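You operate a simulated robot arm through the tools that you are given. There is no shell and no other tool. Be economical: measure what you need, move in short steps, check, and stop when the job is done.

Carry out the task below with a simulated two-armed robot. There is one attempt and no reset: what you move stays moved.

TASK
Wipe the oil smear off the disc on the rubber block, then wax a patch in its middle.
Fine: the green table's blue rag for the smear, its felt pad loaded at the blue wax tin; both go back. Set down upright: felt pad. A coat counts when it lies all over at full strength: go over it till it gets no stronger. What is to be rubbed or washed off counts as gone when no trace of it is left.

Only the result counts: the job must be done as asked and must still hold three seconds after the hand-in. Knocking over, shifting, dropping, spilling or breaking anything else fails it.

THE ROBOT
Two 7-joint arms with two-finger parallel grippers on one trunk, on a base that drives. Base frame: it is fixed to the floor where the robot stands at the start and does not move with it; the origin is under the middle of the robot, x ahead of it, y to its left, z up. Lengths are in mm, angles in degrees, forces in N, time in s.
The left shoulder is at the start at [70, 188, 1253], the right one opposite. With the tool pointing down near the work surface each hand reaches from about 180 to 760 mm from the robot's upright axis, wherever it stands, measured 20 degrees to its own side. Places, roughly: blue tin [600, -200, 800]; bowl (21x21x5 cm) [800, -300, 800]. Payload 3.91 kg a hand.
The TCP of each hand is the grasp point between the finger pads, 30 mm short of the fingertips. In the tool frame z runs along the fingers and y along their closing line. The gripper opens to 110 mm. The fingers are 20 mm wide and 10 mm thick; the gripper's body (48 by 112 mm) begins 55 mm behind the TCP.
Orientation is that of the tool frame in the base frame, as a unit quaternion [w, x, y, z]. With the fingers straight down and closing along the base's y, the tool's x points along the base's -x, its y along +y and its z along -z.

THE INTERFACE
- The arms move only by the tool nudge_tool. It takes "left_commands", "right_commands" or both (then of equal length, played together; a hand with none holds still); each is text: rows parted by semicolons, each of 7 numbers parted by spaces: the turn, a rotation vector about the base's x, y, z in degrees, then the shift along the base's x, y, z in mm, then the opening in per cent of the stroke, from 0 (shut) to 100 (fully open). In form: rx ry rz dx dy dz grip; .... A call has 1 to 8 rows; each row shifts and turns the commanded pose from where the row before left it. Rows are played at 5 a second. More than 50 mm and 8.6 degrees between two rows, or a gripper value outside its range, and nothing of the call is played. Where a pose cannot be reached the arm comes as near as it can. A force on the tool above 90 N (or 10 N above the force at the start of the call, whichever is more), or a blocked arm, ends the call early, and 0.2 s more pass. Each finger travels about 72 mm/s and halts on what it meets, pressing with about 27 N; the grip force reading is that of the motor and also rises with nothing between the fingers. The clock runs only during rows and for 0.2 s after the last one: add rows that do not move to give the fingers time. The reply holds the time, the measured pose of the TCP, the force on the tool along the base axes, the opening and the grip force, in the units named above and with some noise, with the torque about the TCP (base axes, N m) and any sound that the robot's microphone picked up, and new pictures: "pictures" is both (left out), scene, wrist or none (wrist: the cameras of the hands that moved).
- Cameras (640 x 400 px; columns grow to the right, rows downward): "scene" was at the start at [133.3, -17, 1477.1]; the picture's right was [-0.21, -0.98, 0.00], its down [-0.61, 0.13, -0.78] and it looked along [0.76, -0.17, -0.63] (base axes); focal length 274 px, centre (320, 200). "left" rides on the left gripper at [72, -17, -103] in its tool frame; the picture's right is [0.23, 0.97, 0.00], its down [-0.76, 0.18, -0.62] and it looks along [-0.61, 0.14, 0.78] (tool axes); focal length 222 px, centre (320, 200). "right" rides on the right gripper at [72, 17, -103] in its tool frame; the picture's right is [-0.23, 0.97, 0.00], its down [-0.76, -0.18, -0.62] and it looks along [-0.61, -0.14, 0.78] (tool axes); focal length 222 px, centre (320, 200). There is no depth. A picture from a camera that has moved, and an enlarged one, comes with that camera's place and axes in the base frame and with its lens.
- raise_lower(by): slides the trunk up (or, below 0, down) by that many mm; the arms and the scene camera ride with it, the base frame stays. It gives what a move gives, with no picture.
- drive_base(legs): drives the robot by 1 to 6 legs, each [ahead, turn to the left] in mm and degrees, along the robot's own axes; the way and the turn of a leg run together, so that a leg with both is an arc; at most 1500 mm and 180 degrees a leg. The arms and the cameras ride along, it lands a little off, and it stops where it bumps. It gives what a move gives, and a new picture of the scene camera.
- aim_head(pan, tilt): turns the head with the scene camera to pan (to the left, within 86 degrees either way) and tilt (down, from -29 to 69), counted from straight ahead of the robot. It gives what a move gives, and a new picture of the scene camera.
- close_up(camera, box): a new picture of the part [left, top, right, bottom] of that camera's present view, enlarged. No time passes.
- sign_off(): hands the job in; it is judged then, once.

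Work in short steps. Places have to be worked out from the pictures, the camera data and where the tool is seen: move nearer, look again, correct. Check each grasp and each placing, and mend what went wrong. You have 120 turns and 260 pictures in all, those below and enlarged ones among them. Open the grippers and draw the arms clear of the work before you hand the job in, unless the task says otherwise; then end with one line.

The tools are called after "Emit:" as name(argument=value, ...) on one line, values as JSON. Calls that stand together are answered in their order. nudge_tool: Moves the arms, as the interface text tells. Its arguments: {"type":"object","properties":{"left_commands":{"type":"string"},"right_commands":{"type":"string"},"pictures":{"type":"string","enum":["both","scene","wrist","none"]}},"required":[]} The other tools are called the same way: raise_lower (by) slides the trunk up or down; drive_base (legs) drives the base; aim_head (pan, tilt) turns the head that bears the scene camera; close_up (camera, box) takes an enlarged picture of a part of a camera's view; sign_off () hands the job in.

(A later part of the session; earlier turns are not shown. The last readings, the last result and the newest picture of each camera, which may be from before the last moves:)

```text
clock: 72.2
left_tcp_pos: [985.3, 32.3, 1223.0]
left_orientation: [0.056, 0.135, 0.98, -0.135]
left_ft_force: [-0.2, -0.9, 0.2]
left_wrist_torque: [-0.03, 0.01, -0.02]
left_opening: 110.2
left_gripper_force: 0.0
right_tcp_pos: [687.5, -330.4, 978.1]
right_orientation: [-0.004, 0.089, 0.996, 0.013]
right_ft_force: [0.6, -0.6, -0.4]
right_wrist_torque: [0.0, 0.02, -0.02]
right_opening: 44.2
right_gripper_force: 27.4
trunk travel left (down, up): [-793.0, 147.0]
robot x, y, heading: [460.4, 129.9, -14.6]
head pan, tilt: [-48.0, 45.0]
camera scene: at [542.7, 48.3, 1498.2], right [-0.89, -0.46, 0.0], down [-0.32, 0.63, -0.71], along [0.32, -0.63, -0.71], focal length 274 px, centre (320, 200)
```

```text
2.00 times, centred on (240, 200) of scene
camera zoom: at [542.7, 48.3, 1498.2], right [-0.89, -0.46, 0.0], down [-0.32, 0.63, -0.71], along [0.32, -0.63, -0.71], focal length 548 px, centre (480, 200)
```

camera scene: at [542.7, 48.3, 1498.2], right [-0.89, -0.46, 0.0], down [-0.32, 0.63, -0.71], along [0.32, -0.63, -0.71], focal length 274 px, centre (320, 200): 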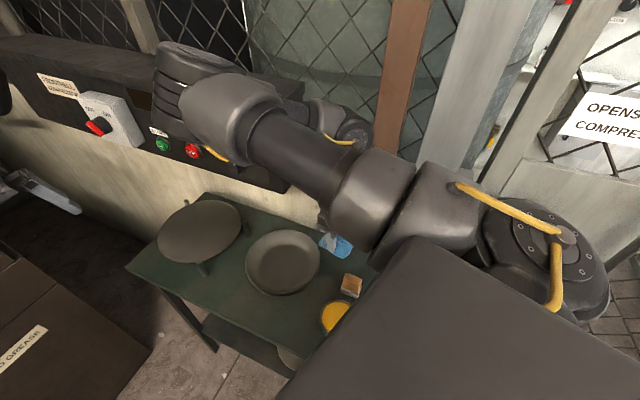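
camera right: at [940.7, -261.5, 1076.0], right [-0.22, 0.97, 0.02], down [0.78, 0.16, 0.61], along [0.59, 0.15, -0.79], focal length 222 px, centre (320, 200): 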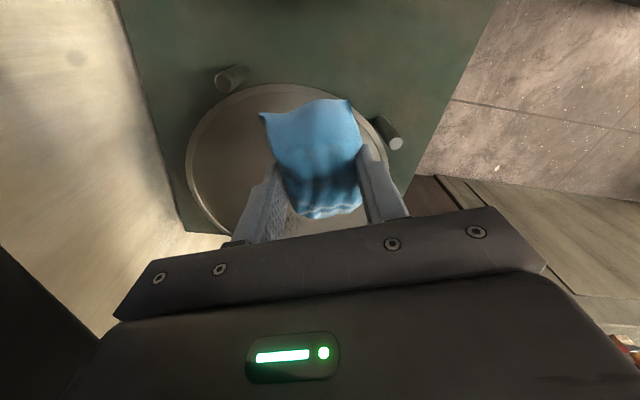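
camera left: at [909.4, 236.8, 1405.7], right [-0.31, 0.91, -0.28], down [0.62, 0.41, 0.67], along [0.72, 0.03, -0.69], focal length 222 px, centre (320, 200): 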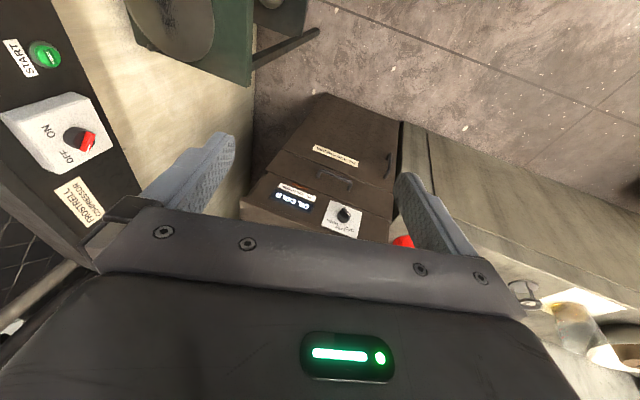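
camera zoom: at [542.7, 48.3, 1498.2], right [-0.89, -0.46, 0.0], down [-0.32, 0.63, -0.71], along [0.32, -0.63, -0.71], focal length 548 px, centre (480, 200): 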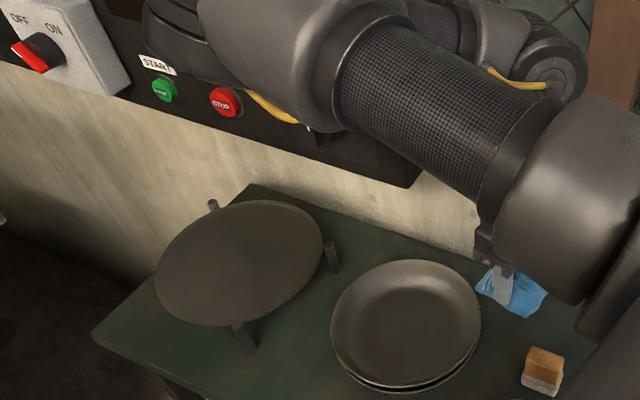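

The disc is now fully visible; I'll check it and the panel closely.

Emit:
close_up(camera="scene", box=[150, 190, 256, 256])

Emit:
close_up(camera="scene", box=[30, 60, 290, 200])

```text
6.04 times, centred on (203, 223) of scene
camera zoom: at [542.7, 48.3, 1498.2], right [-0.89, -0.46, 0.0], down [-0.32, 0.63, -0.71], along [0.32, -0.63, -0.71], focal length 1654 px, centre (1026, 61)
```

zoom: 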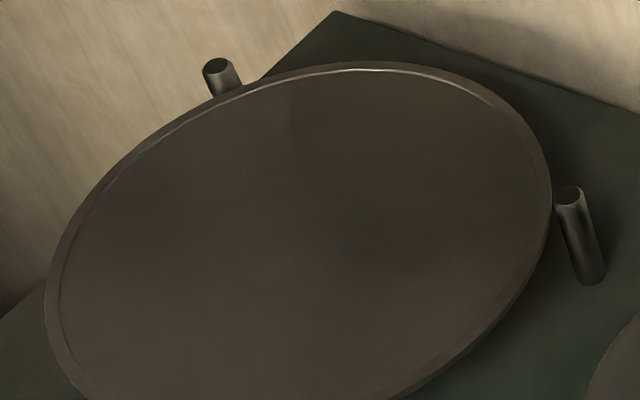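

```text
2.46 times, centred on (160, 130) of scene
camera zoom: at [542.7, 48.3, 1498.2], right [-0.89, -0.46, 0.0], down [-0.32, 0.63, -0.71], along [0.32, -0.63, -0.71], focal length 674 px, centre (714, 372)
```

zoom: 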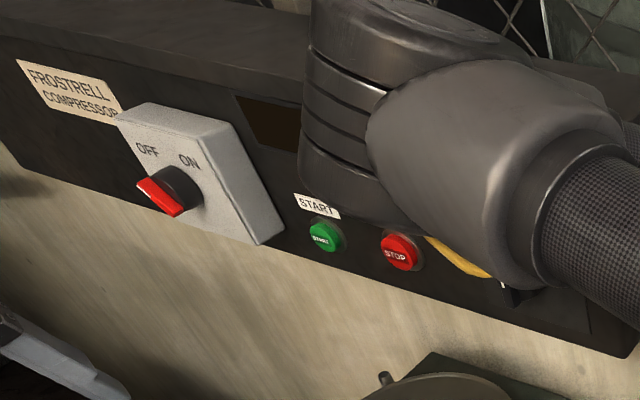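

The panel is unchanged. To be sure no trace remains, I'll use the left hand's camera: yaw it toward the disc.

Emit:
nudge_tool(left_commands="0 0 -8 -20 0 0 100;0 0 -8 -20 0 0 100;0 0 -8 -20 0 0 100;0 0 -8 0 0 0 100;0 0 -8 0 0 0 100;0 0 -8 0 0 0 100", pictures="wrist")

```text
clock: 73.6
left_tcp_pos: [925.3, 31.2, 1222.7]
left_orientation: [-0.004, 0.523, 0.84, -0.145]
left_ft_force: [-0.8, -0.4, -0.9]
left_wrist_torque: [0.02, 0.02, 0.0]
left_opening: 110.0
left_gripper_force: 0.1
right_tcp_pos: [686.5, -331.6, 977.3]
right_orientation: [-0.004, 0.089, 0.996, 0.014]
right_ft_force: [-0.3, 0.4, 0.3]
right_wrist_torque: [-0.01, -0.04, -0.05]
right_opening: 44.2
right_gripper_force: 27.1
trunk travel left (down, up): [-793.0, 147.0]
robot x, y, heading: [461.2, 135.1, -14.8]
head pan, tilt: [-48.0, 45.0]
camera left: at [893.3, 113.1, 1314.8], right [0.75, 0.6, -0.27], down [0.6, -0.45, 0.66], along [0.28, -0.66, -0.7], focal length 222 px, centre (320, 200)
```

left: 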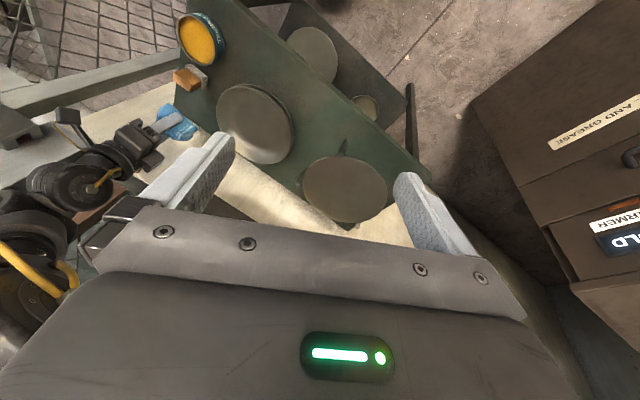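

Excellent — the left camera sees the whole table. I'll zoom on the disc.

Emit:
close_up(camera="left", box=[292, 145, 404, 215])

```text
5.71 times, centred on (348, 180) of left
camera zoom: at [893.3, 113.1, 1314.8], right [0.75, 0.6, -0.27], down [0.6, -0.45, 0.66], along [0.28, -0.66, -0.7], focal length 1269 px, centre (160, 314)
```

zoom: 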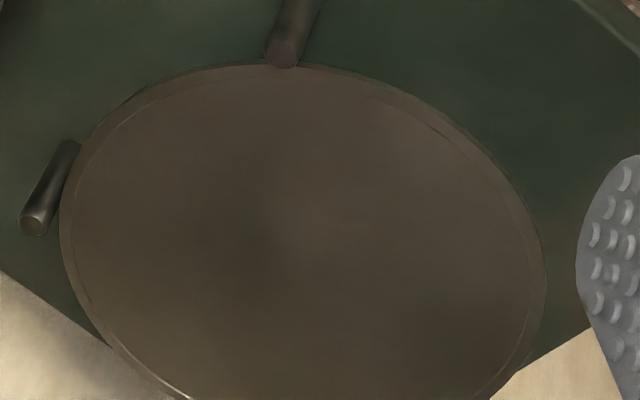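

The disc is clean. Now to put the rag back: move over its spot with the original yaw.

Emit:
nudge_tool(right_commands="0 0 6 -20 -10 0 0;0 0 6 -20 -15 0 0;0 0 6.3 -12 -20 0 0;0 0 0 0 0 -50 0;0 0 0 0 0 -40 0", pictures="wrist")

```text
clock: 74.8
left_tcp_pos: [925.4, 29.1, 1223.6]
left_orientation: [-0.003, 0.522, 0.841, -0.145]
left_ft_force: [0.1, -0.2, -0.1]
left_wrist_torque: [0.0, 0.01, -0.01]
left_opening: 110.1
left_gripper_force: 0.0
right_tcp_pos: [637.2, -376.4, 885.2]
right_orientation: [-0.006, -0.07, 0.997, 0.014]
right_ft_force: [-1.3, -0.5, -0.9]
right_wrist_torque: [0.01, -0.02, 0.0]
right_opening: 44.4
right_gripper_force: 27.3
trunk travel left (down, up): [-793.0, 147.0]
robot x, y, heading: [456.6, 126.8, -14.8]
head pan, tilt: [-48.0, 45.0]
camera right: at [563.8, -373.5, 990.2], right [0.09, 1.0, 0.03], down [0.79, -0.09, 0.61], along [0.61, -0.03, -0.79], focal length 222 px, centre (320, 200)
```

right: 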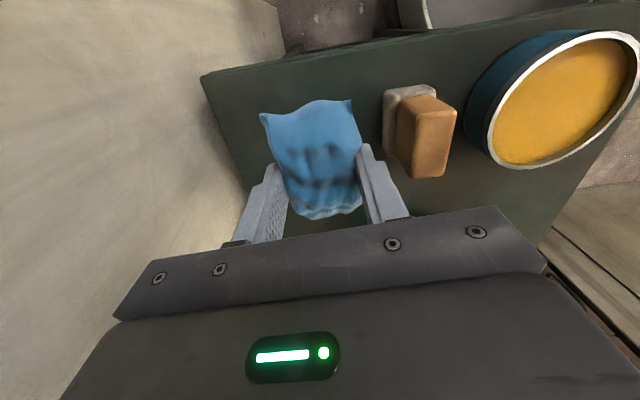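

Lowering to the original height and releasing.

Emit:
nudge_tool(right_commands="0 0 0 0 0 -30 0;0 0 0 0 0 -12 0;0 0 0 0 0 -6 0;0 0 0 0 0 0 40;0 0 0 0 0 0 66;0 0 0 0 0 0 66", pictures="none")

Emit:
nudge_tool(right_commands="0 0 0 0 0 20 66;0 0 0 0 0 40 66;0 0 0 0 0 40 66", pictures="both")

```text
clock: 76.2
left_tcp_pos: [925.1, 31.9, 1222.9]
left_orientation: [-0.003, 0.522, 0.841, -0.145]
left_ft_force: [0.2, -0.2, 0.3]
left_wrist_torque: [-0.01, 0.02, 0.01]
left_opening: 110.1
left_gripper_force: 0.2
right_tcp_pos: [635.5, -376.9, 839.4]
right_orientation: [-0.006, -0.07, 0.997, 0.014]
right_ft_force: [-0.3, 0.0, -0.5]
right_wrist_torque: [0.0, -0.01, -0.01]
right_opening: 72.5
right_gripper_force: 0.0
trunk travel left (down, up): [-793.0, 147.0]
robot x, y, heading: [456.8, 131.0, -14.8]
head pan, tilt: [-48.0, 45.0]
```

```text
clock: 77.0
left_tcp_pos: [925.4, 31.1, 1224.2]
left_orientation: [-0.002, 0.522, 0.841, -0.146]
left_ft_force: [0.1, -0.1, -0.4]
left_wrist_torque: [0.02, 0.01, 0.02]
left_opening: 109.9
left_gripper_force: 0.1
right_tcp_pos: [633.5, -375.0, 940.9]
right_orientation: [-0.006, -0.07, 0.997, 0.014]
right_ft_force: [0.4, 0.2, 0.4]
right_wrist_torque: [0.0, -0.04, -0.01]
right_opening: 72.6
right_gripper_force: 0.1
trunk travel left (down, up): [-793.0, 147.0]
robot x, y, heading: [458.4, 128.8, -14.8]
head pan, tilt: [-48.0, 45.0]
camera scene: at [541.7, 47.6, 1498.1], right [-0.89, -0.46, 0.0], down [-0.32, 0.63, -0.71], along [0.32, -0.63, -0.71], focal length 274 px, centre (320, 200)
camera right: at [561.9, -372.0, 1045.5], right [0.09, 1.0, 0.02], down [0.79, -0.09, 0.61], along [0.61, -0.03, -0.79], focal length 222 px, centre (320, 200)
```

scene: 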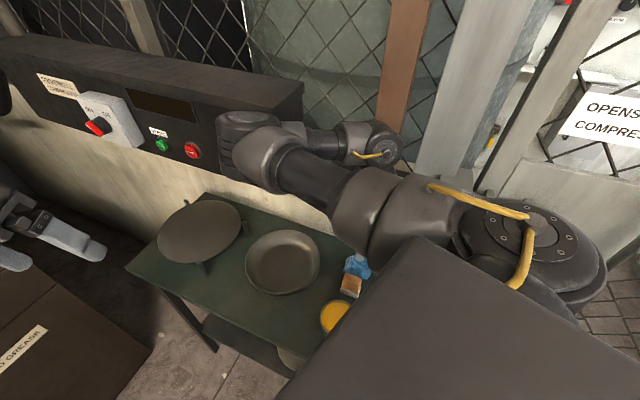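
right: 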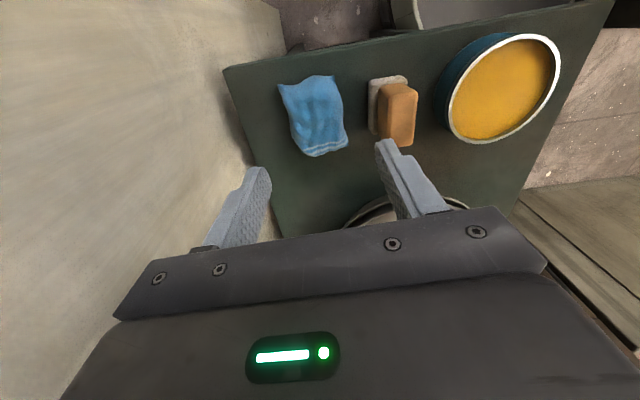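

Rag is back in place. Now the pad's geometry: zooms from the right and left cameras.

Emit:
close_up(camera="right", box=[350, 60, 430, 160])

Emit:
close_up(camera="left", box=[150, 0, 246, 130])

```text
4.00 times, centred on (390, 110) of right
camera zoom: at [561.9, -372.0, 1045.5], right [0.09, 1.0, 0.02], down [0.79, -0.09, 0.61], along [0.61, -0.03, -0.79], focal length 888 px, centre (40, 560)
```

zoom: 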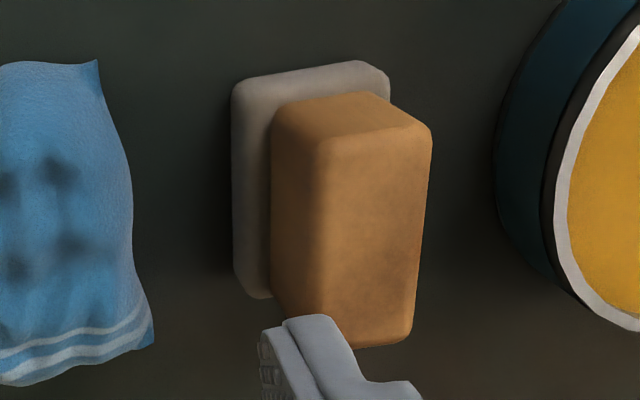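

```text
3.08 times, centred on (198, 65) of left
camera zoom: at [893.0, 114.4, 1315.0], right [0.75, 0.6, -0.28], down [0.6, -0.44, 0.67], along [0.28, -0.66, -0.69], focal length 684 px, centre (695, 615)
```

zoom: 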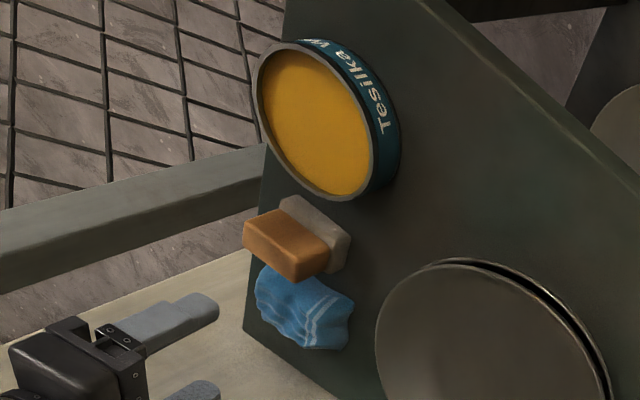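

Pad: handle centre about (632,-301), 24 mm wide in y, top at z≈850, sole top ≈815; tin centre (625,-207), rim ≈838. I'll move over the pad with a 44 mm opening.

Emit:
nudge_tool(right_commands="0 0 0 0 37 0 42;0 0 0 -1 37 0 42;0 0 0 0 0 -20 42", pictures="wrist")

```text
clock: 77.8
left_tcp_pos: [925.2, 28.9, 1222.8]
left_orientation: [-0.004, 0.523, 0.84, -0.145]
left_ft_force: [0.9, 0.6, -0.2]
left_wrist_torque: [0.03, -0.01, -0.04]
left_opening: 110.1
left_gripper_force: 0.1
right_tcp_pos: [636.6, -306.0, 914.3]
right_orientation: [-0.007, -0.071, 0.997, 0.015]
right_ft_force: [-0.3, -0.9, 0.3]
right_wrist_torque: [0.03, -0.02, 0.05]
right_opening: 46.2
right_gripper_force: 0.0
right hand out of reach, approached as far as the arm can: row 2
trunk travel left (down, up): [-793.0, 147.0]
robot x, y, heading: [453.8, 131.5, -14.6]
head pan, tilt: [-48.0, 45.0]
camera right: at [563.5, -303.5, 1019.3], right [0.09, 1.0, 0.03], down [0.79, -0.09, 0.61], along [0.61, -0.03, -0.79], focal length 222 px, centre (320, 200)
```

right: 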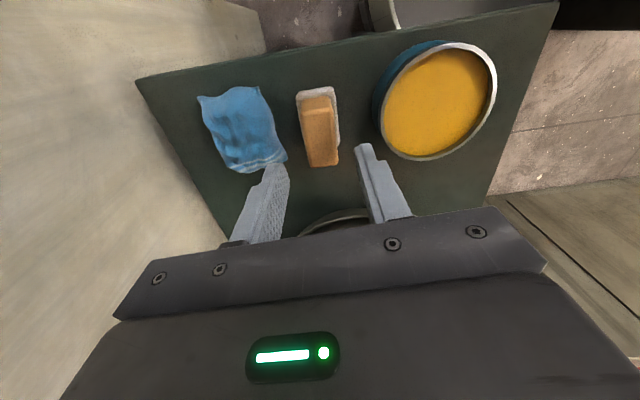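

Nearly there; more positive yaw frees the wrist. I'll nudge with a bit of yaw and check the alignment with the handle.

Emit:
nudge_tool(right_commands="0 0 3 -3 4 0 42;0 0 2 -2 2 -10 42;0 0 0 0 0 -10 42", pictures="wrist")

```text
clock: 78.6
left_tcp_pos: [926.1, 30.8, 1223.3]
left_orientation: [-0.003, 0.522, 0.841, -0.145]
left_ft_force: [1.0, -1.8, -0.1]
left_wrist_torque: [0.0, -0.01, -0.03]
left_opening: 109.9
left_gripper_force: 0.1
right_tcp_pos: [632.7, -297.7, 895.4]
right_orientation: [-0.007, -0.114, 0.993, 0.014]
right_ft_force: [-0.6, 0.3, 0.4]
right_wrist_torque: [-0.01, 0.01, 0.01]
right_opening: 46.1
right_gripper_force: 0.0
trunk travel left (down, up): [-793.0, 147.0]
robot x, y, heading: [459.9, 131.1, -15.0]
head pan, tilt: [-48.0, 45.0]
camera right: at [560.5, -301.7, 1000.8], right [0.0, 1.0, 0.02], down [0.79, -0.02, 0.61], along [0.61, 0.02, -0.79], focal length 222 px, centre (320, 200)
```

right: 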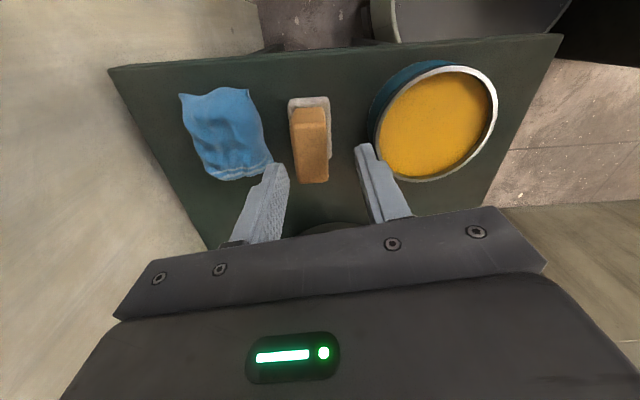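

Handle centre (628,-303), nearly aligned with x. I'll correct y and yaw, then descend.

Emit:
nudge_tool(right_commands="0 0 -6 -3 -5 -10 42;0 0 0 0 0 -10 42", pictures="wrist")

```text
clock: 79.2
left_tcp_pos: [926.5, 32.2, 1223.0]
left_orientation: [-0.004, 0.522, 0.841, -0.145]
left_ft_force: [-0.3, -0.6, -0.1]
left_wrist_torque: [0.01, 0.01, 0.0]
left_opening: 110.0
left_gripper_force: 0.0
right_tcp_pos: [629.0, -303.0, 875.9]
right_orientation: [-0.006, -0.061, 0.998, 0.012]
right_ft_force: [-0.5, -0.6, 1.0]
right_wrist_torque: [-0.02, -0.01, -0.02]
right_opening: 46.5
right_gripper_force: 0.0
trunk travel left (down, up): [-793.0, 147.0]
robot x, y, heading: [455.4, 130.4, -15.0]
head pan, tilt: [-48.0, 45.0]
camera right: at [556.8, -299.7, 980.9], right [0.11, 0.99, 0.02], down [0.79, -0.1, 0.61], along [0.61, -0.05, -0.79], focal length 222 px, centre (320, 200)
```

right: 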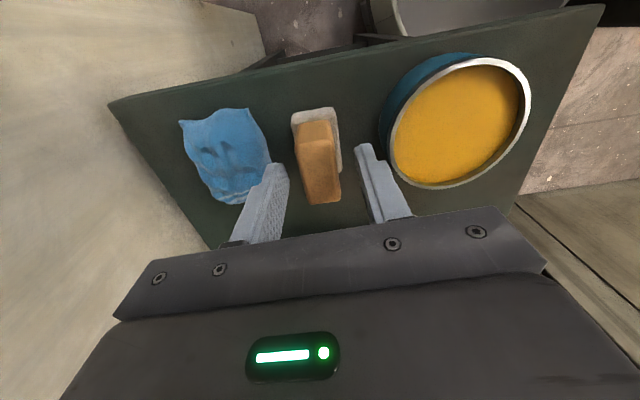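

Aligned. I'll take out the small tilt, lower until the tips are just above the sole, and close.

Emit:
nudge_tool(right_commands="-1.3 -0.7 0 0 0 -10 42;0 0 0 0 0 -10 42;0 0 0 0 0 -5 42;0 0 0 0 0 0 20;0 0 0 0 0 0 0;0 0 0 0 0 0 0", pictures="wrist")

```text
clock: 80.6
left_tcp_pos: [925.2, 30.8, 1222.8]
left_orientation: [-0.003, 0.522, 0.841, -0.145]
left_ft_force: [-0.2, 0.7, -0.1]
left_wrist_torque: [-0.01, 0.01, 0.04]
left_opening: 110.2
left_gripper_force: 0.1
right_tcp_pos: [628.3, -304.1, 853.1]
right_orientation: [0.0, -0.062, 0.998, 0.001]
right_ft_force: [0.5, 0.5, 0.3]
right_wrist_torque: [-0.03, -0.04, -0.03]
right_opening: 23.3
right_gripper_force: 26.4
trunk travel left (down, up): [-793.0, 147.0]
robot x, y, heading: [457.5, 131.8, -14.9]
head pan, tilt: [-48.0, 45.0]
camera right: at [555.5, -298.0, 956.7], right [0.11, 0.99, 0.0], down [0.78, -0.08, 0.62], along [0.62, -0.06, -0.78], focal length 222 px, centre (320, 200)
```

right: 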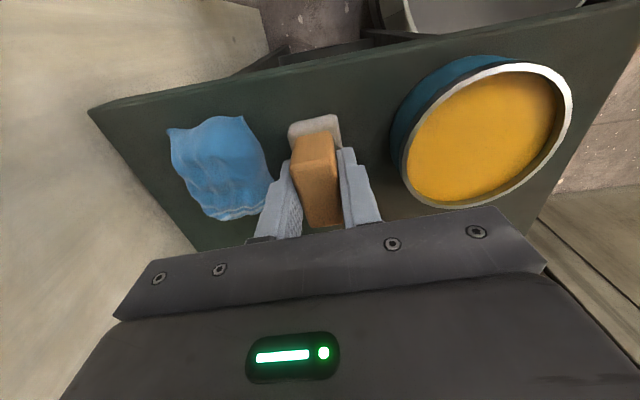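

Pad gripped (23 mm). I'll lift and bring it over the tin, adding yaw to stay within reach.

Emit:
nudge_tool(right_commands="0 0 0 0 0 20 0;0 0 0 0 0 40 0;0 0 0 0 0 30 0;0 0 8 0 24 0 0;0 0 8 0 24 0 0;0 0 8 -3 25 0 0;0 0 8 -3 24 0 0", pictures="both")

```text
clock: 82.2
left_tcp_pos: [925.0, 31.4, 1223.5]
left_orientation: [-0.002, 0.523, 0.839, -0.147]
left_ft_force: [0.1, 0.9, -0.1]
left_wrist_torque: [0.01, 0.02, -0.01]
left_opening: 109.9
left_gripper_force: 0.1
right_tcp_pos: [644.1, -222.6, 897.8]
right_orientation: [-0.001, -0.336, 0.942, 0.001]
right_ft_force: [-0.2, 0.5, -0.5]
right_wrist_torque: [-0.02, 0.0, -0.01]
right_opening: 23.6
right_gripper_force: 27.0
right hand out of reach, approached as far as the arm can: row 3, 4, 5, 6, 7
trunk travel left (down, up): [-793.0, 147.0]
robot x, y, heading: [458.6, 127.2, -14.7]
head pan, tilt: [-48.0, 45.0]
camera scene: at [541.9, 48.0, 1498.2], right [-0.89, -0.46, 0.0], down [-0.32, 0.63, -0.71], along [0.32, -0.63, -0.71], focal length 274 px, centre (320, 200)
camera right: at [578.2, -257.3, 1000.5], right [-0.44, 0.9, 0.0], down [0.7, 0.34, 0.62], along [0.56, 0.27, -0.78], focal length 222 px, centre (320, 200)
```

scene: 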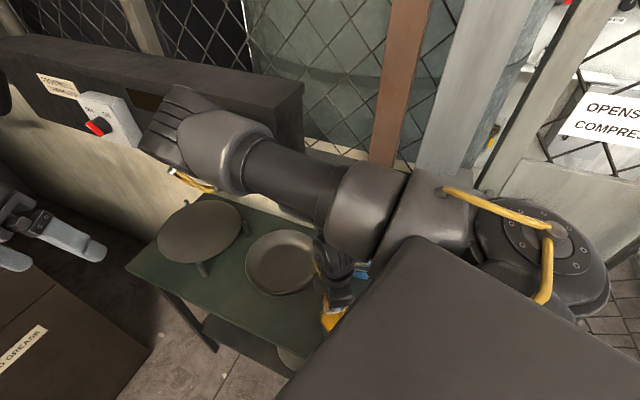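
right: 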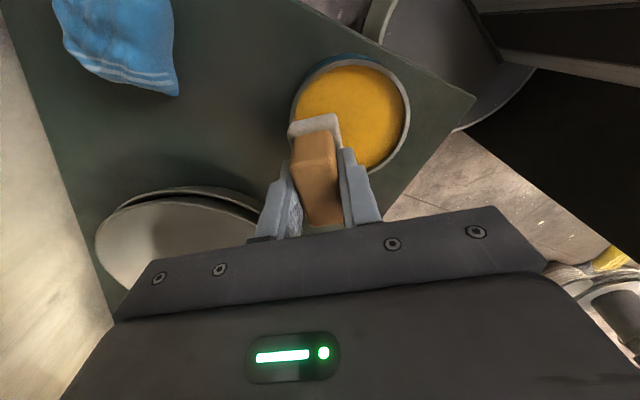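

The height was limited (898), so the sole is just above the rim. I'll raise the trunk 60, which gives the arm room, then centre over the tin.

Emit:
raise_lower(by=60)

Emit:
nudge_tool(right_commands="0 0 0 -6 5 -10 0;0 0 0 -7 5 -10 0;0 0 0 -7 5 -10 0", pictures="both")

```text
clock: 83.2
left_tcp_pos: [927.5, 31.2, 1283.7]
left_orientation: [-0.003, 0.522, 0.841, -0.145]
left_ft_force: [-0.7, 0.2, 0.0]
left_wrist_torque: [-0.01, 0.02, -0.01]
left_opening: 110.0
left_gripper_force: 0.2
right_tcp_pos: [645.5, -224.3, 956.6]
right_orientation: [-0.003, -0.334, 0.942, 0.001]
right_ft_force: [-0.3, -1.0, -1.1]
right_wrist_torque: [0.02, 0.06, -0.02]
right_opening: 23.4
right_gripper_force: 27.2
trunk travel left (down, up): [-853.0, 87.0]
robot x, y, heading: [458.8, 128.8, -14.7]
head pan, tilt: [-48.0, 45.0]
```

```text
clock: 84.0
left_tcp_pos: [925.2, 32.0, 1282.3]
left_orientation: [-0.003, 0.522, 0.841, -0.146]
left_ft_force: [-0.6, 0.1, 0.7]
left_wrist_torque: [-0.01, 0.0, 0.02]
left_opening: 110.0
left_gripper_force: 0.0
right_tcp_pos: [623.9, -210.4, 927.3]
right_orientation: [-0.001, -0.335, 0.942, 0.002]
right_ft_force: [-0.4, -0.3, -0.5]
right_wrist_torque: [0.0, -0.02, -0.02]
right_opening: 23.2
right_gripper_force: 27.4
trunk travel left (down, up): [-853.0, 87.0]
robot x, y, heading: [460.3, 129.5, -14.9]
head pan, tilt: [-48.0, 45.0]
camera scene: at [542.3, 47.0, 1558.2], right [-0.89, -0.46, 0.0], down [-0.32, 0.63, -0.71], along [0.32, -0.63, -0.71], focal length 274 px, centre (320, 200)
camera right: at [557.9, -243.8, 1031.6], right [-0.44, 0.9, 0.0], down [0.71, 0.34, 0.62], along [0.56, 0.27, -0.78], focal length 222 px, centre (320, 200)
```

scene: 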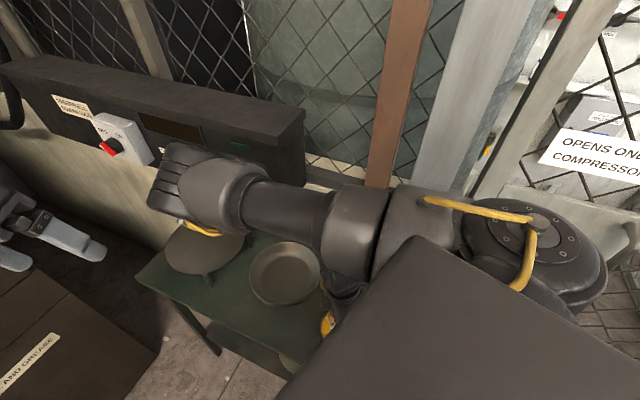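
right: 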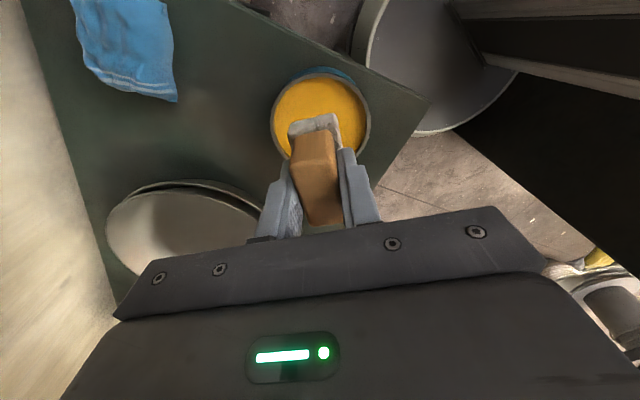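

Tin centre (628,-209), inner radius ≈43; the sole fits. I'll lower toward the wax.

Emit:
nudge_tool(right_commands="0 0 0 3 1 -15 0;0 0 0 0 0 -15 0;0 0 0 0 0 -6 0;0 0 0 0 0 -4 0", pictures="wrist")

```text
clock: 85.0
left_tcp_pos: [924.7, 32.0, 1284.5]
left_orientation: [-0.003, 0.523, 0.84, -0.146]
left_ft_force: [-0.7, -0.1, 1.0]
left_wrist_torque: [-0.02, -0.04, 0.0]
left_opening: 109.8
left_gripper_force: 0.1
right_tcp_pos: [628.4, -209.4, 889.1]
right_orientation: [-0.001, -0.334, 0.943, 0.0]
right_ft_force: [-0.9, -5.3, 18.8]
right_wrist_torque: [-0.04, -0.2, -0.03]
right_opening: 23.5
right_gripper_force: 27.0
trunk travel left (down, up): [-853.0, 87.0]
robot x, y, heading: [456.3, 130.6, -14.6]
head pan, tilt: [-48.0, 45.0]
camera right: at [562.5, -242.3, 992.7], right [-0.44, 0.9, 0.0], down [0.7, 0.34, 0.62], along [0.56, 0.27, -0.78], focal length 222 px, centre (320, 200)
```

right: 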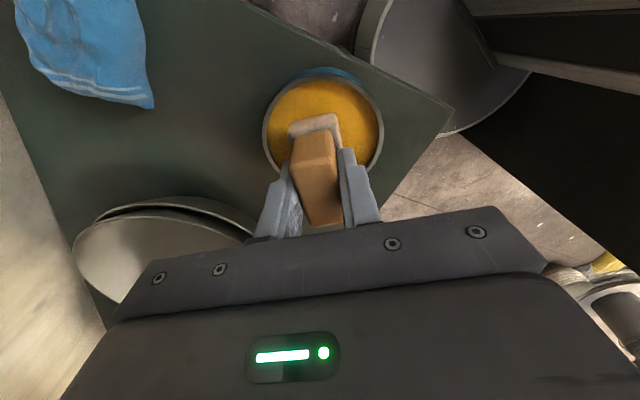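

Contact at 19 N with the sole centred in the tin. I'll rub with small ±4 mm strokes to load it, then lift.

Emit:
nudge_tool(right_commands="0 0 0 4 0 0 0;0 0 0 -4 4 0 0;0 0 0 -4 -4 0 0;0 0 0 4 -4 0 0;0 0 0 4 4 0 0;0 0 0 -4 0 0 0;0 0 0 0 0 10 0;0 0 0 0 0 40 0", pictures="both")

```text
clock: 86.8
left_tcp_pos: [925.0, 31.3, 1283.8]
left_orientation: [-0.003, 0.522, 0.84, -0.146]
left_ft_force: [-0.1, -0.5, 0.0]
left_wrist_torque: [0.04, 0.0, -0.03]
left_opening: 110.1
left_gripper_force: 0.0
right_tcp_pos: [627.0, -209.2, 936.6]
right_orientation: [-0.001, -0.335, 0.942, 0.002]
right_ft_force: [0.0, 0.0, -0.8]
right_wrist_torque: [0.02, -0.01, -0.01]
right_opening: 23.2
right_gripper_force: 27.2
trunk travel left (down, up): [-853.0, 87.0]
robot x, y, heading: [460.0, 130.5, -14.6]
head pan, tilt: [-48.0, 45.0]
camera scene: at [541.3, 47.1, 1557.9], right [-0.89, -0.46, 0.0], down [-0.32, 0.63, -0.71], along [0.32, -0.63, -0.71], focal length 274 px, centre (320, 200)
camera right: at [560.9, -243.1, 1039.5], right [-0.44, 0.9, 0.0], down [0.71, 0.34, 0.62], along [0.56, 0.28, -0.78], focal length 222 px, centre (320, 200)
```

scene: 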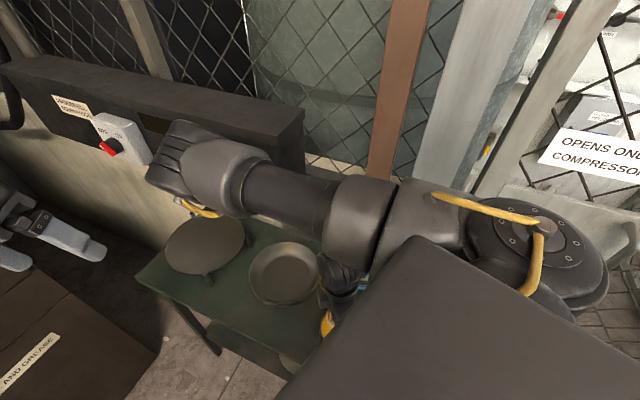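
right: 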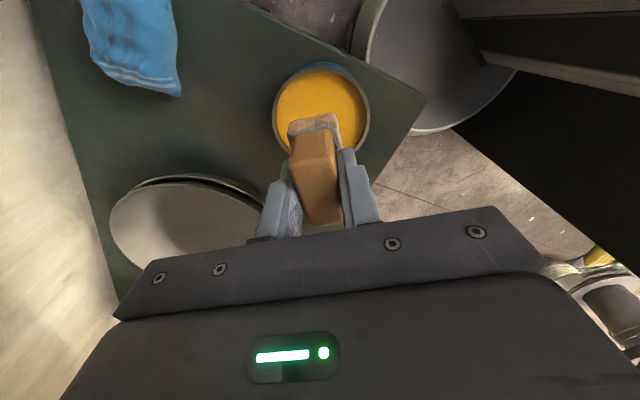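

The sole is tinted now: loaded. I'll raise a bit and turn the base +20 to swing toward the disc.

Emit:
raise_lower(by=30)

Emit:
drive_base(legs=[[0, 20]])

Emit:
nudge_tool(right_commands="0 0 -4 40 -5 0 0;0 0 -4 45 -10 0 0;0 0 -4 45 -10 0 0;0 0 -4 45 -10 0 0;0 0 0 45 -10 0 0;0 0 0 45 -10 0 0", pictures="scene")

```text
clock: 87.6
left_tcp_pos: [926.0, 30.2, 1313.4]
left_orientation: [-0.003, 0.522, 0.841, -0.144]
left_ft_force: [-0.2, 0.0, 0.0]
left_wrist_torque: [-0.03, 0.0, 0.02]
left_opening: 110.0
left_gripper_force: 0.0
right_tcp_pos: [628.1, -208.6, 965.4]
right_orientation: [-0.002, -0.335, 0.942, 0.002]
right_ft_force: [0.5, 0.1, -0.9]
right_wrist_torque: [-0.01, 0.0, 0.0]
right_opening: 23.0
right_gripper_force: 26.8
trunk travel left (down, up): [-883.0, 57.0]
robot x, y, heading: [457.8, 131.2, -14.6]
head pan, tilt: [-48.0, 45.0]
```

```text
clock: 89.1
left_tcp_pos: [932.7, 195.5, 1312.1]
left_orientation: [0.022, 0.369, 0.918, -0.143]
left_ft_force: [-0.3, 0.7, -0.8]
left_wrist_torque: [-0.01, -0.01, 0.02]
left_opening: 110.1
left_gripper_force: 0.1
right_tcp_pos: [733.5, -131.8, 965.1]
right_orientation: [-0.002, -0.492, 0.87, 0.002]
right_ft_force: [0.3, 0.0, -1.2]
right_wrist_torque: [0.01, 0.0, 0.03]
right_opening: 23.6
right_gripper_force: 27.7
trunk travel left (down, up): [-883.0, 57.0]
robot x, y, heading: [459.4, 129.8, 5.0]
head pan, tilt: [-48.0, 45.0]
camera scene: at [566.5, 79.2, 1588.0], right [-0.68, -0.73, 0.0], down [-0.52, 0.48, -0.71], along [0.52, -0.48, -0.71], focal length 274 px, centre (320, 200)
```

scene: 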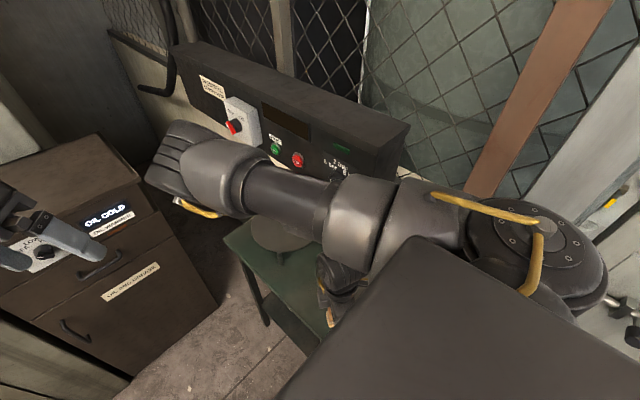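

```text
clock: 90.5
left_tcp_pos: [932.2, 195.8, 1312.9]
left_orientation: [0.022, 0.369, 0.918, -0.145]
left_ft_force: [-0.2, -0.4, 0.7]
left_wrist_torque: [0.0, 0.01, -0.01]
left_opening: 110.0
left_gripper_force: 0.0
right_tcp_pos: [999.6, -184.9, 961.6]
right_orientation: [-0.003, -0.366, 0.931, 0.003]
right_ft_force: [0.1, -0.2, -0.6]
right_wrist_torque: [0.02, 0.0, 0.01]
right_opening: 23.8
right_gripper_force: 27.3
trunk travel left (down, up): [-883.0, 57.0]
robot x, y, heading: [455.6, 132.4, 5.3]
head pan, tilt: [-48.0, 45.0]
camera scene: at [567.9, 79.6, 1587.9], right [-0.68, -0.73, 0.0], down [-0.52, 0.48, -0.71], along [0.52, -0.48, -0.71], focal length 274 px, centre (320, 200)
```

scene: 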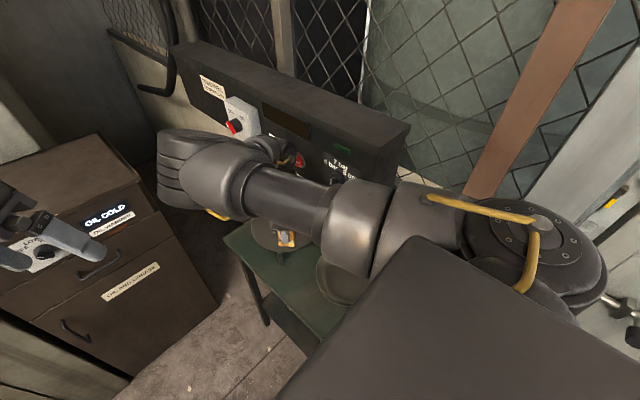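

Moving over the disc centre and looking down with the wrist camera.

Emit:
nudge_tool(right_commands="0 0 0 40 -25 0 0;0 0 0 40 -25 0 0;0 0 0 10 -10 -10 0;0 0 0 0 0 0 0", pictures="wrist")

Emit:
close_up(camera="left", box=[0, 0, 640, 400])

```text
clock: 91.5
left_tcp_pos: [931.4, 197.9, 1312.9]
left_orientation: [0.022, 0.368, 0.918, -0.144]
left_ft_force: [-0.8, 0.3, 0.6]
left_wrist_torque: [0.01, 0.02, 0.01]
left_opening: 110.1
left_gripper_force: 0.0
right_tcp_pos: [1088.8, -244.5, 954.9]
right_orientation: [-0.002, -0.367, 0.93, 0.002]
right_ft_force: [0.0, 1.1, -0.5]
right_wrist_torque: [0.01, 0.01, 0.01]
right_opening: 23.5
right_gripper_force: 26.9
trunk travel left (down, up): [-883.0, 57.0]
robot x, y, heading: [455.6, 133.1, 5.4]
head pan, tilt: [-48.0, 45.0]
camera right: at [1024.9, -283.0, 1058.2], right [-0.5, 0.87, 0.0], down [0.68, 0.39, 0.62], along [0.54, 0.31, -0.78], focal length 222 px, centre (320, 200)
```

right: 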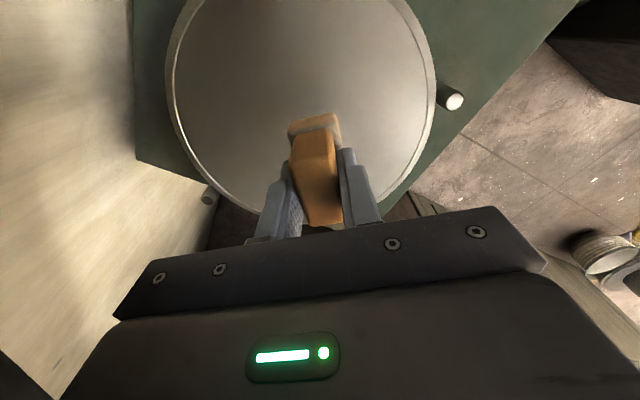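

```text
1.00 times, centred on (320, 200) of left (not enlarged: the box is as wide or as high as the picture)
camera zoom: at [873.0, 264.9, 1404.9], right [0.5, 0.82, -0.28], down [0.72, -0.21, 0.66], along [0.49, -0.53, -0.69], focal length 222 px, centre (320, 200)
```

zoom: 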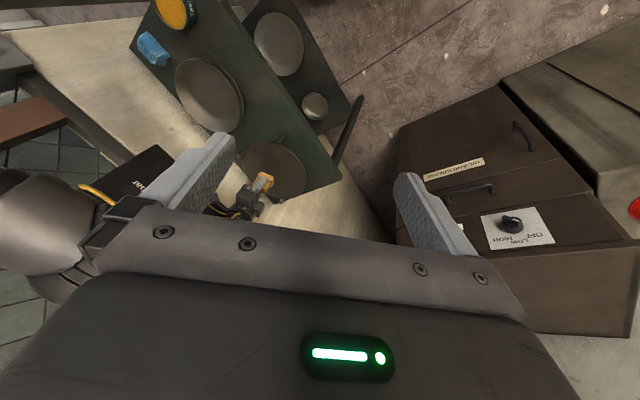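

The disc centre is about (1098,-251). I'll set yaw back a little for panel clearance, lower the trunk 35 mm and come to contact at the centre.

Emit:
nudge_tool(right_commands="0 0 -5 4 -3 5 0;0 0 -5 4 -3 0 0", pictures="none")

Emit:
raise_lower(by=-35)

Emit:
nudge_tool(right_commands="0 0 0 0 0 -4 0;0 0 0 0 0 -4 0;0 0 0 0 0 -2 0", pictures="none")

```text
clock: 92.1
left_tcp_pos: [931.6, 196.6, 1313.2]
left_orientation: [0.022, 0.369, 0.918, -0.144]
left_ft_force: [0.0, -0.3, -0.8]
left_wrist_torque: [-0.01, 0.0, -0.02]
left_opening: 110.3
left_gripper_force: 0.1
right_tcp_pos: [1096.9, -250.9, 959.5]
right_orientation: [-0.001, -0.283, 0.959, 0.002]
right_ft_force: [0.5, -0.2, -1.6]
right_wrist_torque: [0.02, 0.0, 0.02]
right_opening: 23.4
right_gripper_force: 27.2
trunk travel left (down, up): [-883.0, 57.0]
robot x, y, heading: [458.9, 131.7, 5.0]
head pan, tilt: [-48.0, 45.0]
```

```text
clock: 92.8
left_tcp_pos: [932.7, 195.8, 1278.4]
left_orientation: [0.021, 0.369, 0.918, -0.144]
left_ft_force: [0.1, -0.2, 0.7]
left_wrist_torque: [0.0, -0.01, 0.01]
left_opening: 110.1
left_gripper_force: 0.1
right_tcp_pos: [1097.7, -250.4, 924.7]
right_orientation: [-0.002, -0.283, 0.959, 0.002]
right_ft_force: [0.0, -0.3, -0.5]
right_wrist_torque: [-0.02, -0.02, 0.0]
right_opening: 23.3
right_gripper_force: 26.6
trunk travel left (down, up): [-848.0, 92.0]
robot x, y, heading: [457.8, 133.0, 5.3]
head pan, tilt: [-48.0, 45.0]
```

```text
clock: 93.7
left_tcp_pos: [931.2, 197.2, 1278.4]
left_orientation: [0.021, 0.369, 0.918, -0.144]
left_ft_force: [0.5, 0.0, 0.0]
left_wrist_torque: [-0.01, 0.02, -0.01]
left_opening: 110.0
left_gripper_force: 0.0
right_tcp_pos: [1098.0, -250.3, 914.5]
right_orientation: [-0.001, -0.284, 0.959, 0.002]
right_ft_force: [-0.3, -0.4, -0.3]
right_wrist_torque: [-0.05, 0.0, 0.02]
right_opening: 23.4
right_gripper_force: 27.3
trunk travel left (down, up): [-848.0, 92.0]
robot x, y, heading: [455.8, 131.7, 5.5]
head pan, tilt: [-48.0, 45.0]
```

Continuing down gently to contact.

Emit:
nudge_tool(right_commands="0 0 0 0 0 -2 0;0 0 0 0 0 -2 0;0 0 0 0 0 -2 0", pictures="none")

```text
clock: 94.5
left_tcp_pos: [932.5, 195.6, 1278.4]
left_orientation: [0.022, 0.369, 0.918, -0.144]
left_ft_force: [0.5, 0.4, 0.9]
left_wrist_torque: [0.01, -0.02, -0.01]
left_opening: 110.1
left_gripper_force: 0.0
right_tcp_pos: [1097.3, -250.5, 908.8]
right_orientation: [-0.002, -0.285, 0.959, 0.002]
right_ft_force: [-0.1, 0.0, 0.0]
right_wrist_torque: [0.0, 0.0, -0.01]
right_opening: 23.9
right_gripper_force: 27.5
trunk travel left (down, up): [-848.0, 92.0]
robot x, y, heading: [458.1, 131.9, 5.1]
head pan, tilt: [-48.0, 45.0]
```

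Emit:
nudge_tool(right_commands="0 0 0 0 0 -2 0;0 0 0 0 0 -2 0;0 0 0 0 0 -1.5 0", pictures="none")

```text
clock: 95.2
left_tcp_pos: [929.3, 198.8, 1278.9]
left_orientation: [0.023, 0.369, 0.918, -0.143]
left_ft_force: [0.0, 0.6, 0.0]
left_wrist_torque: [0.03, -0.01, -0.03]
left_opening: 109.9
left_gripper_force: 0.1
right_tcp_pos: [1097.7, -251.1, 905.7]
right_orientation: [0.0, -0.285, 0.958, 0.0]
right_ft_force: [1.5, -1.0, 19.8]
right_wrist_torque: [-0.09, 0.07, 0.0]
right_opening: 23.6
right_gripper_force: 27.3
trunk travel left (down, up): [-848.0, 92.0]
robot x, y, heading: [456.8, 130.1, 5.0]
head pan, tilt: [-48.0, 45.0]
```

20 N contact on the disc. I'll rub a raster over about ±40 mm around the middle.

Emit:
nudge_tool(right_commands="0 0 0 -24 0 0 0;0 0 0 0 20 0 0;0 0 0 24 0 0 0;0 0 0 24 0 0 0;0 0 0 0 -20 0 0;0 0 0 -24 0 0 0;0 0 0 -24 0 0 0;0 0 0 0 -13 0 0", pictures="none")

Emit:
nudge_tool(right_commands="0 0 0 24 0 0 0;0 0 0 24 0 0 0;0 0 0 0 13 0 0;0 0 0 0 20 0 0;0 0 0 -24 0 0 0;0 0 0 -24 0 0 0;0 0 0 0 -20 0 0;0 0 0 24 0 0 0", pictures="none")

Emit:
close_up(camera="scene", box=[220, 180, 340, 255])

```text
clock: 97.0
left_tcp_pos: [928.5, 198.8, 1279.8]
left_orientation: [0.023, 0.369, 0.918, -0.144]
left_ft_force: [-0.6, -0.5, 0.5]
left_wrist_torque: [0.02, 0.05, -0.01]
left_opening: 110.1
left_gripper_force: 0.0
right_tcp_pos: [1071.4, -261.0, 905.5]
right_orientation: [-0.001, -0.285, 0.959, 0.003]
right_ft_force: [0.8, 5.8, 13.6]
right_wrist_torque: [0.09, -0.11, 0.02]
right_opening: 23.5
right_gripper_force: 26.6
trunk travel left (down, up): [-848.0, 92.0]
robot x, y, heading: [453.3, 126.0, 5.3]
head pan, tilt: [-48.0, 45.0]
```

```text
clock: 98.8
left_tcp_pos: [929.0, 197.0, 1279.6]
left_orientation: [0.024, 0.369, 0.918, -0.145]
left_ft_force: [-0.1, 0.3, 0.2]
left_wrist_torque: [0.01, 0.0, 0.0]
left_opening: 109.9
left_gripper_force: 0.1
right_tcp_pos: [1094.3, -250.9, 905.2]
right_orientation: [-0.002, -0.283, 0.959, 0.001]
right_ft_force: [-6.6, -0.4, 16.9]
right_wrist_torque: [0.01, 0.14, 0.01]
right_opening: 23.3
right_gripper_force: 26.8
trunk travel left (down, up): [-848.0, 92.0]
robot x, y, heading: [457.0, 130.6, 5.0]
head pan, tilt: [-48.0, 45.0]
```

```text
5.33 times, centred on (280, 218) of scene
camera zoom: at [562.6, 81.9, 1553.5], right [-0.68, -0.73, 0.0], down [-0.52, 0.48, -0.71], along [0.52, -0.48, -0.71], focal length 1461 px, centre (533, 107)
```

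zoom: 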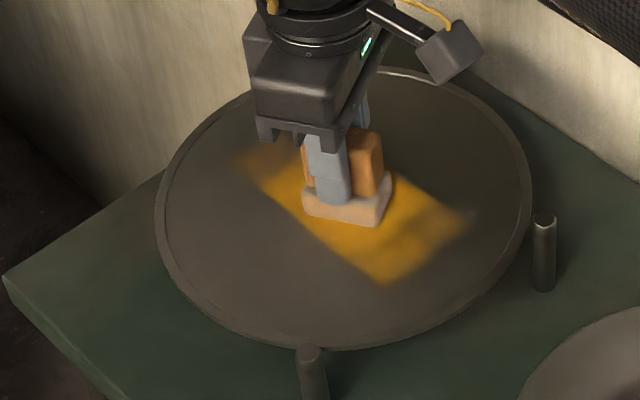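

Wax is going on well. I'll lift and inspect the coat.

Emit:
nudge_tool(right_commands="0 0 0 0 0 10 0;0 0 0 -20 0 30 0;0 0 0 -45 10 20 0;0 0 0 -45 10 0 0;0 0 0 -45 10 0 0;0 0 0 -45 10 0 0", pictures="wrist")

Emit:
close_up(camera="scene", box=[220, 180, 340, 255])

Emit:
close_up(camera="left", box=[220, 125, 330, 205])

```text
refused: row 3 steps farther than a row can; nothing moved
```

```text
5.33 times, centred on (280, 218) of scene
camera zoom: at [562.6, 81.9, 1553.5], right [-0.68, -0.73, 0.0], down [-0.52, 0.48, -0.71], along [0.52, -0.48, -0.71], focal length 1461 px, centre (533, 107)
```

zoom: 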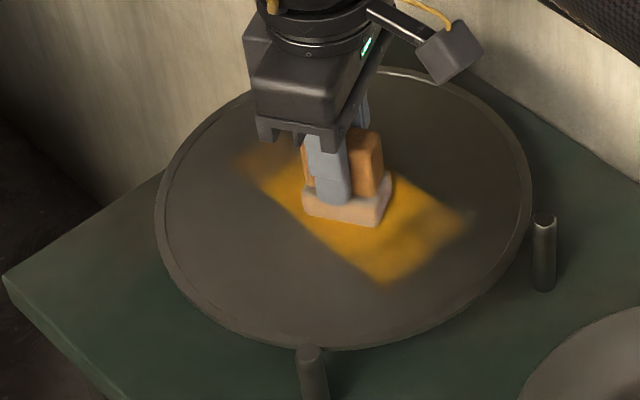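

```text
5.00 times, centred on (275, 165) of left
camera zoom: at [870.3, 264.0, 1371.0], right [0.5, 0.82, -0.27], down [0.71, -0.21, 0.67], along [0.49, -0.53, -0.69], focal length 1111 px, centre (545, 375)
```

zoom: 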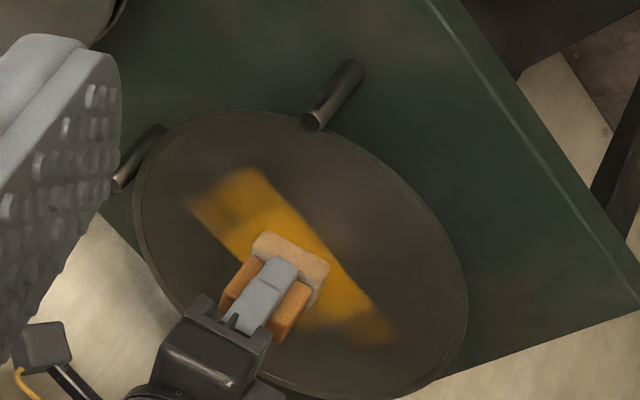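

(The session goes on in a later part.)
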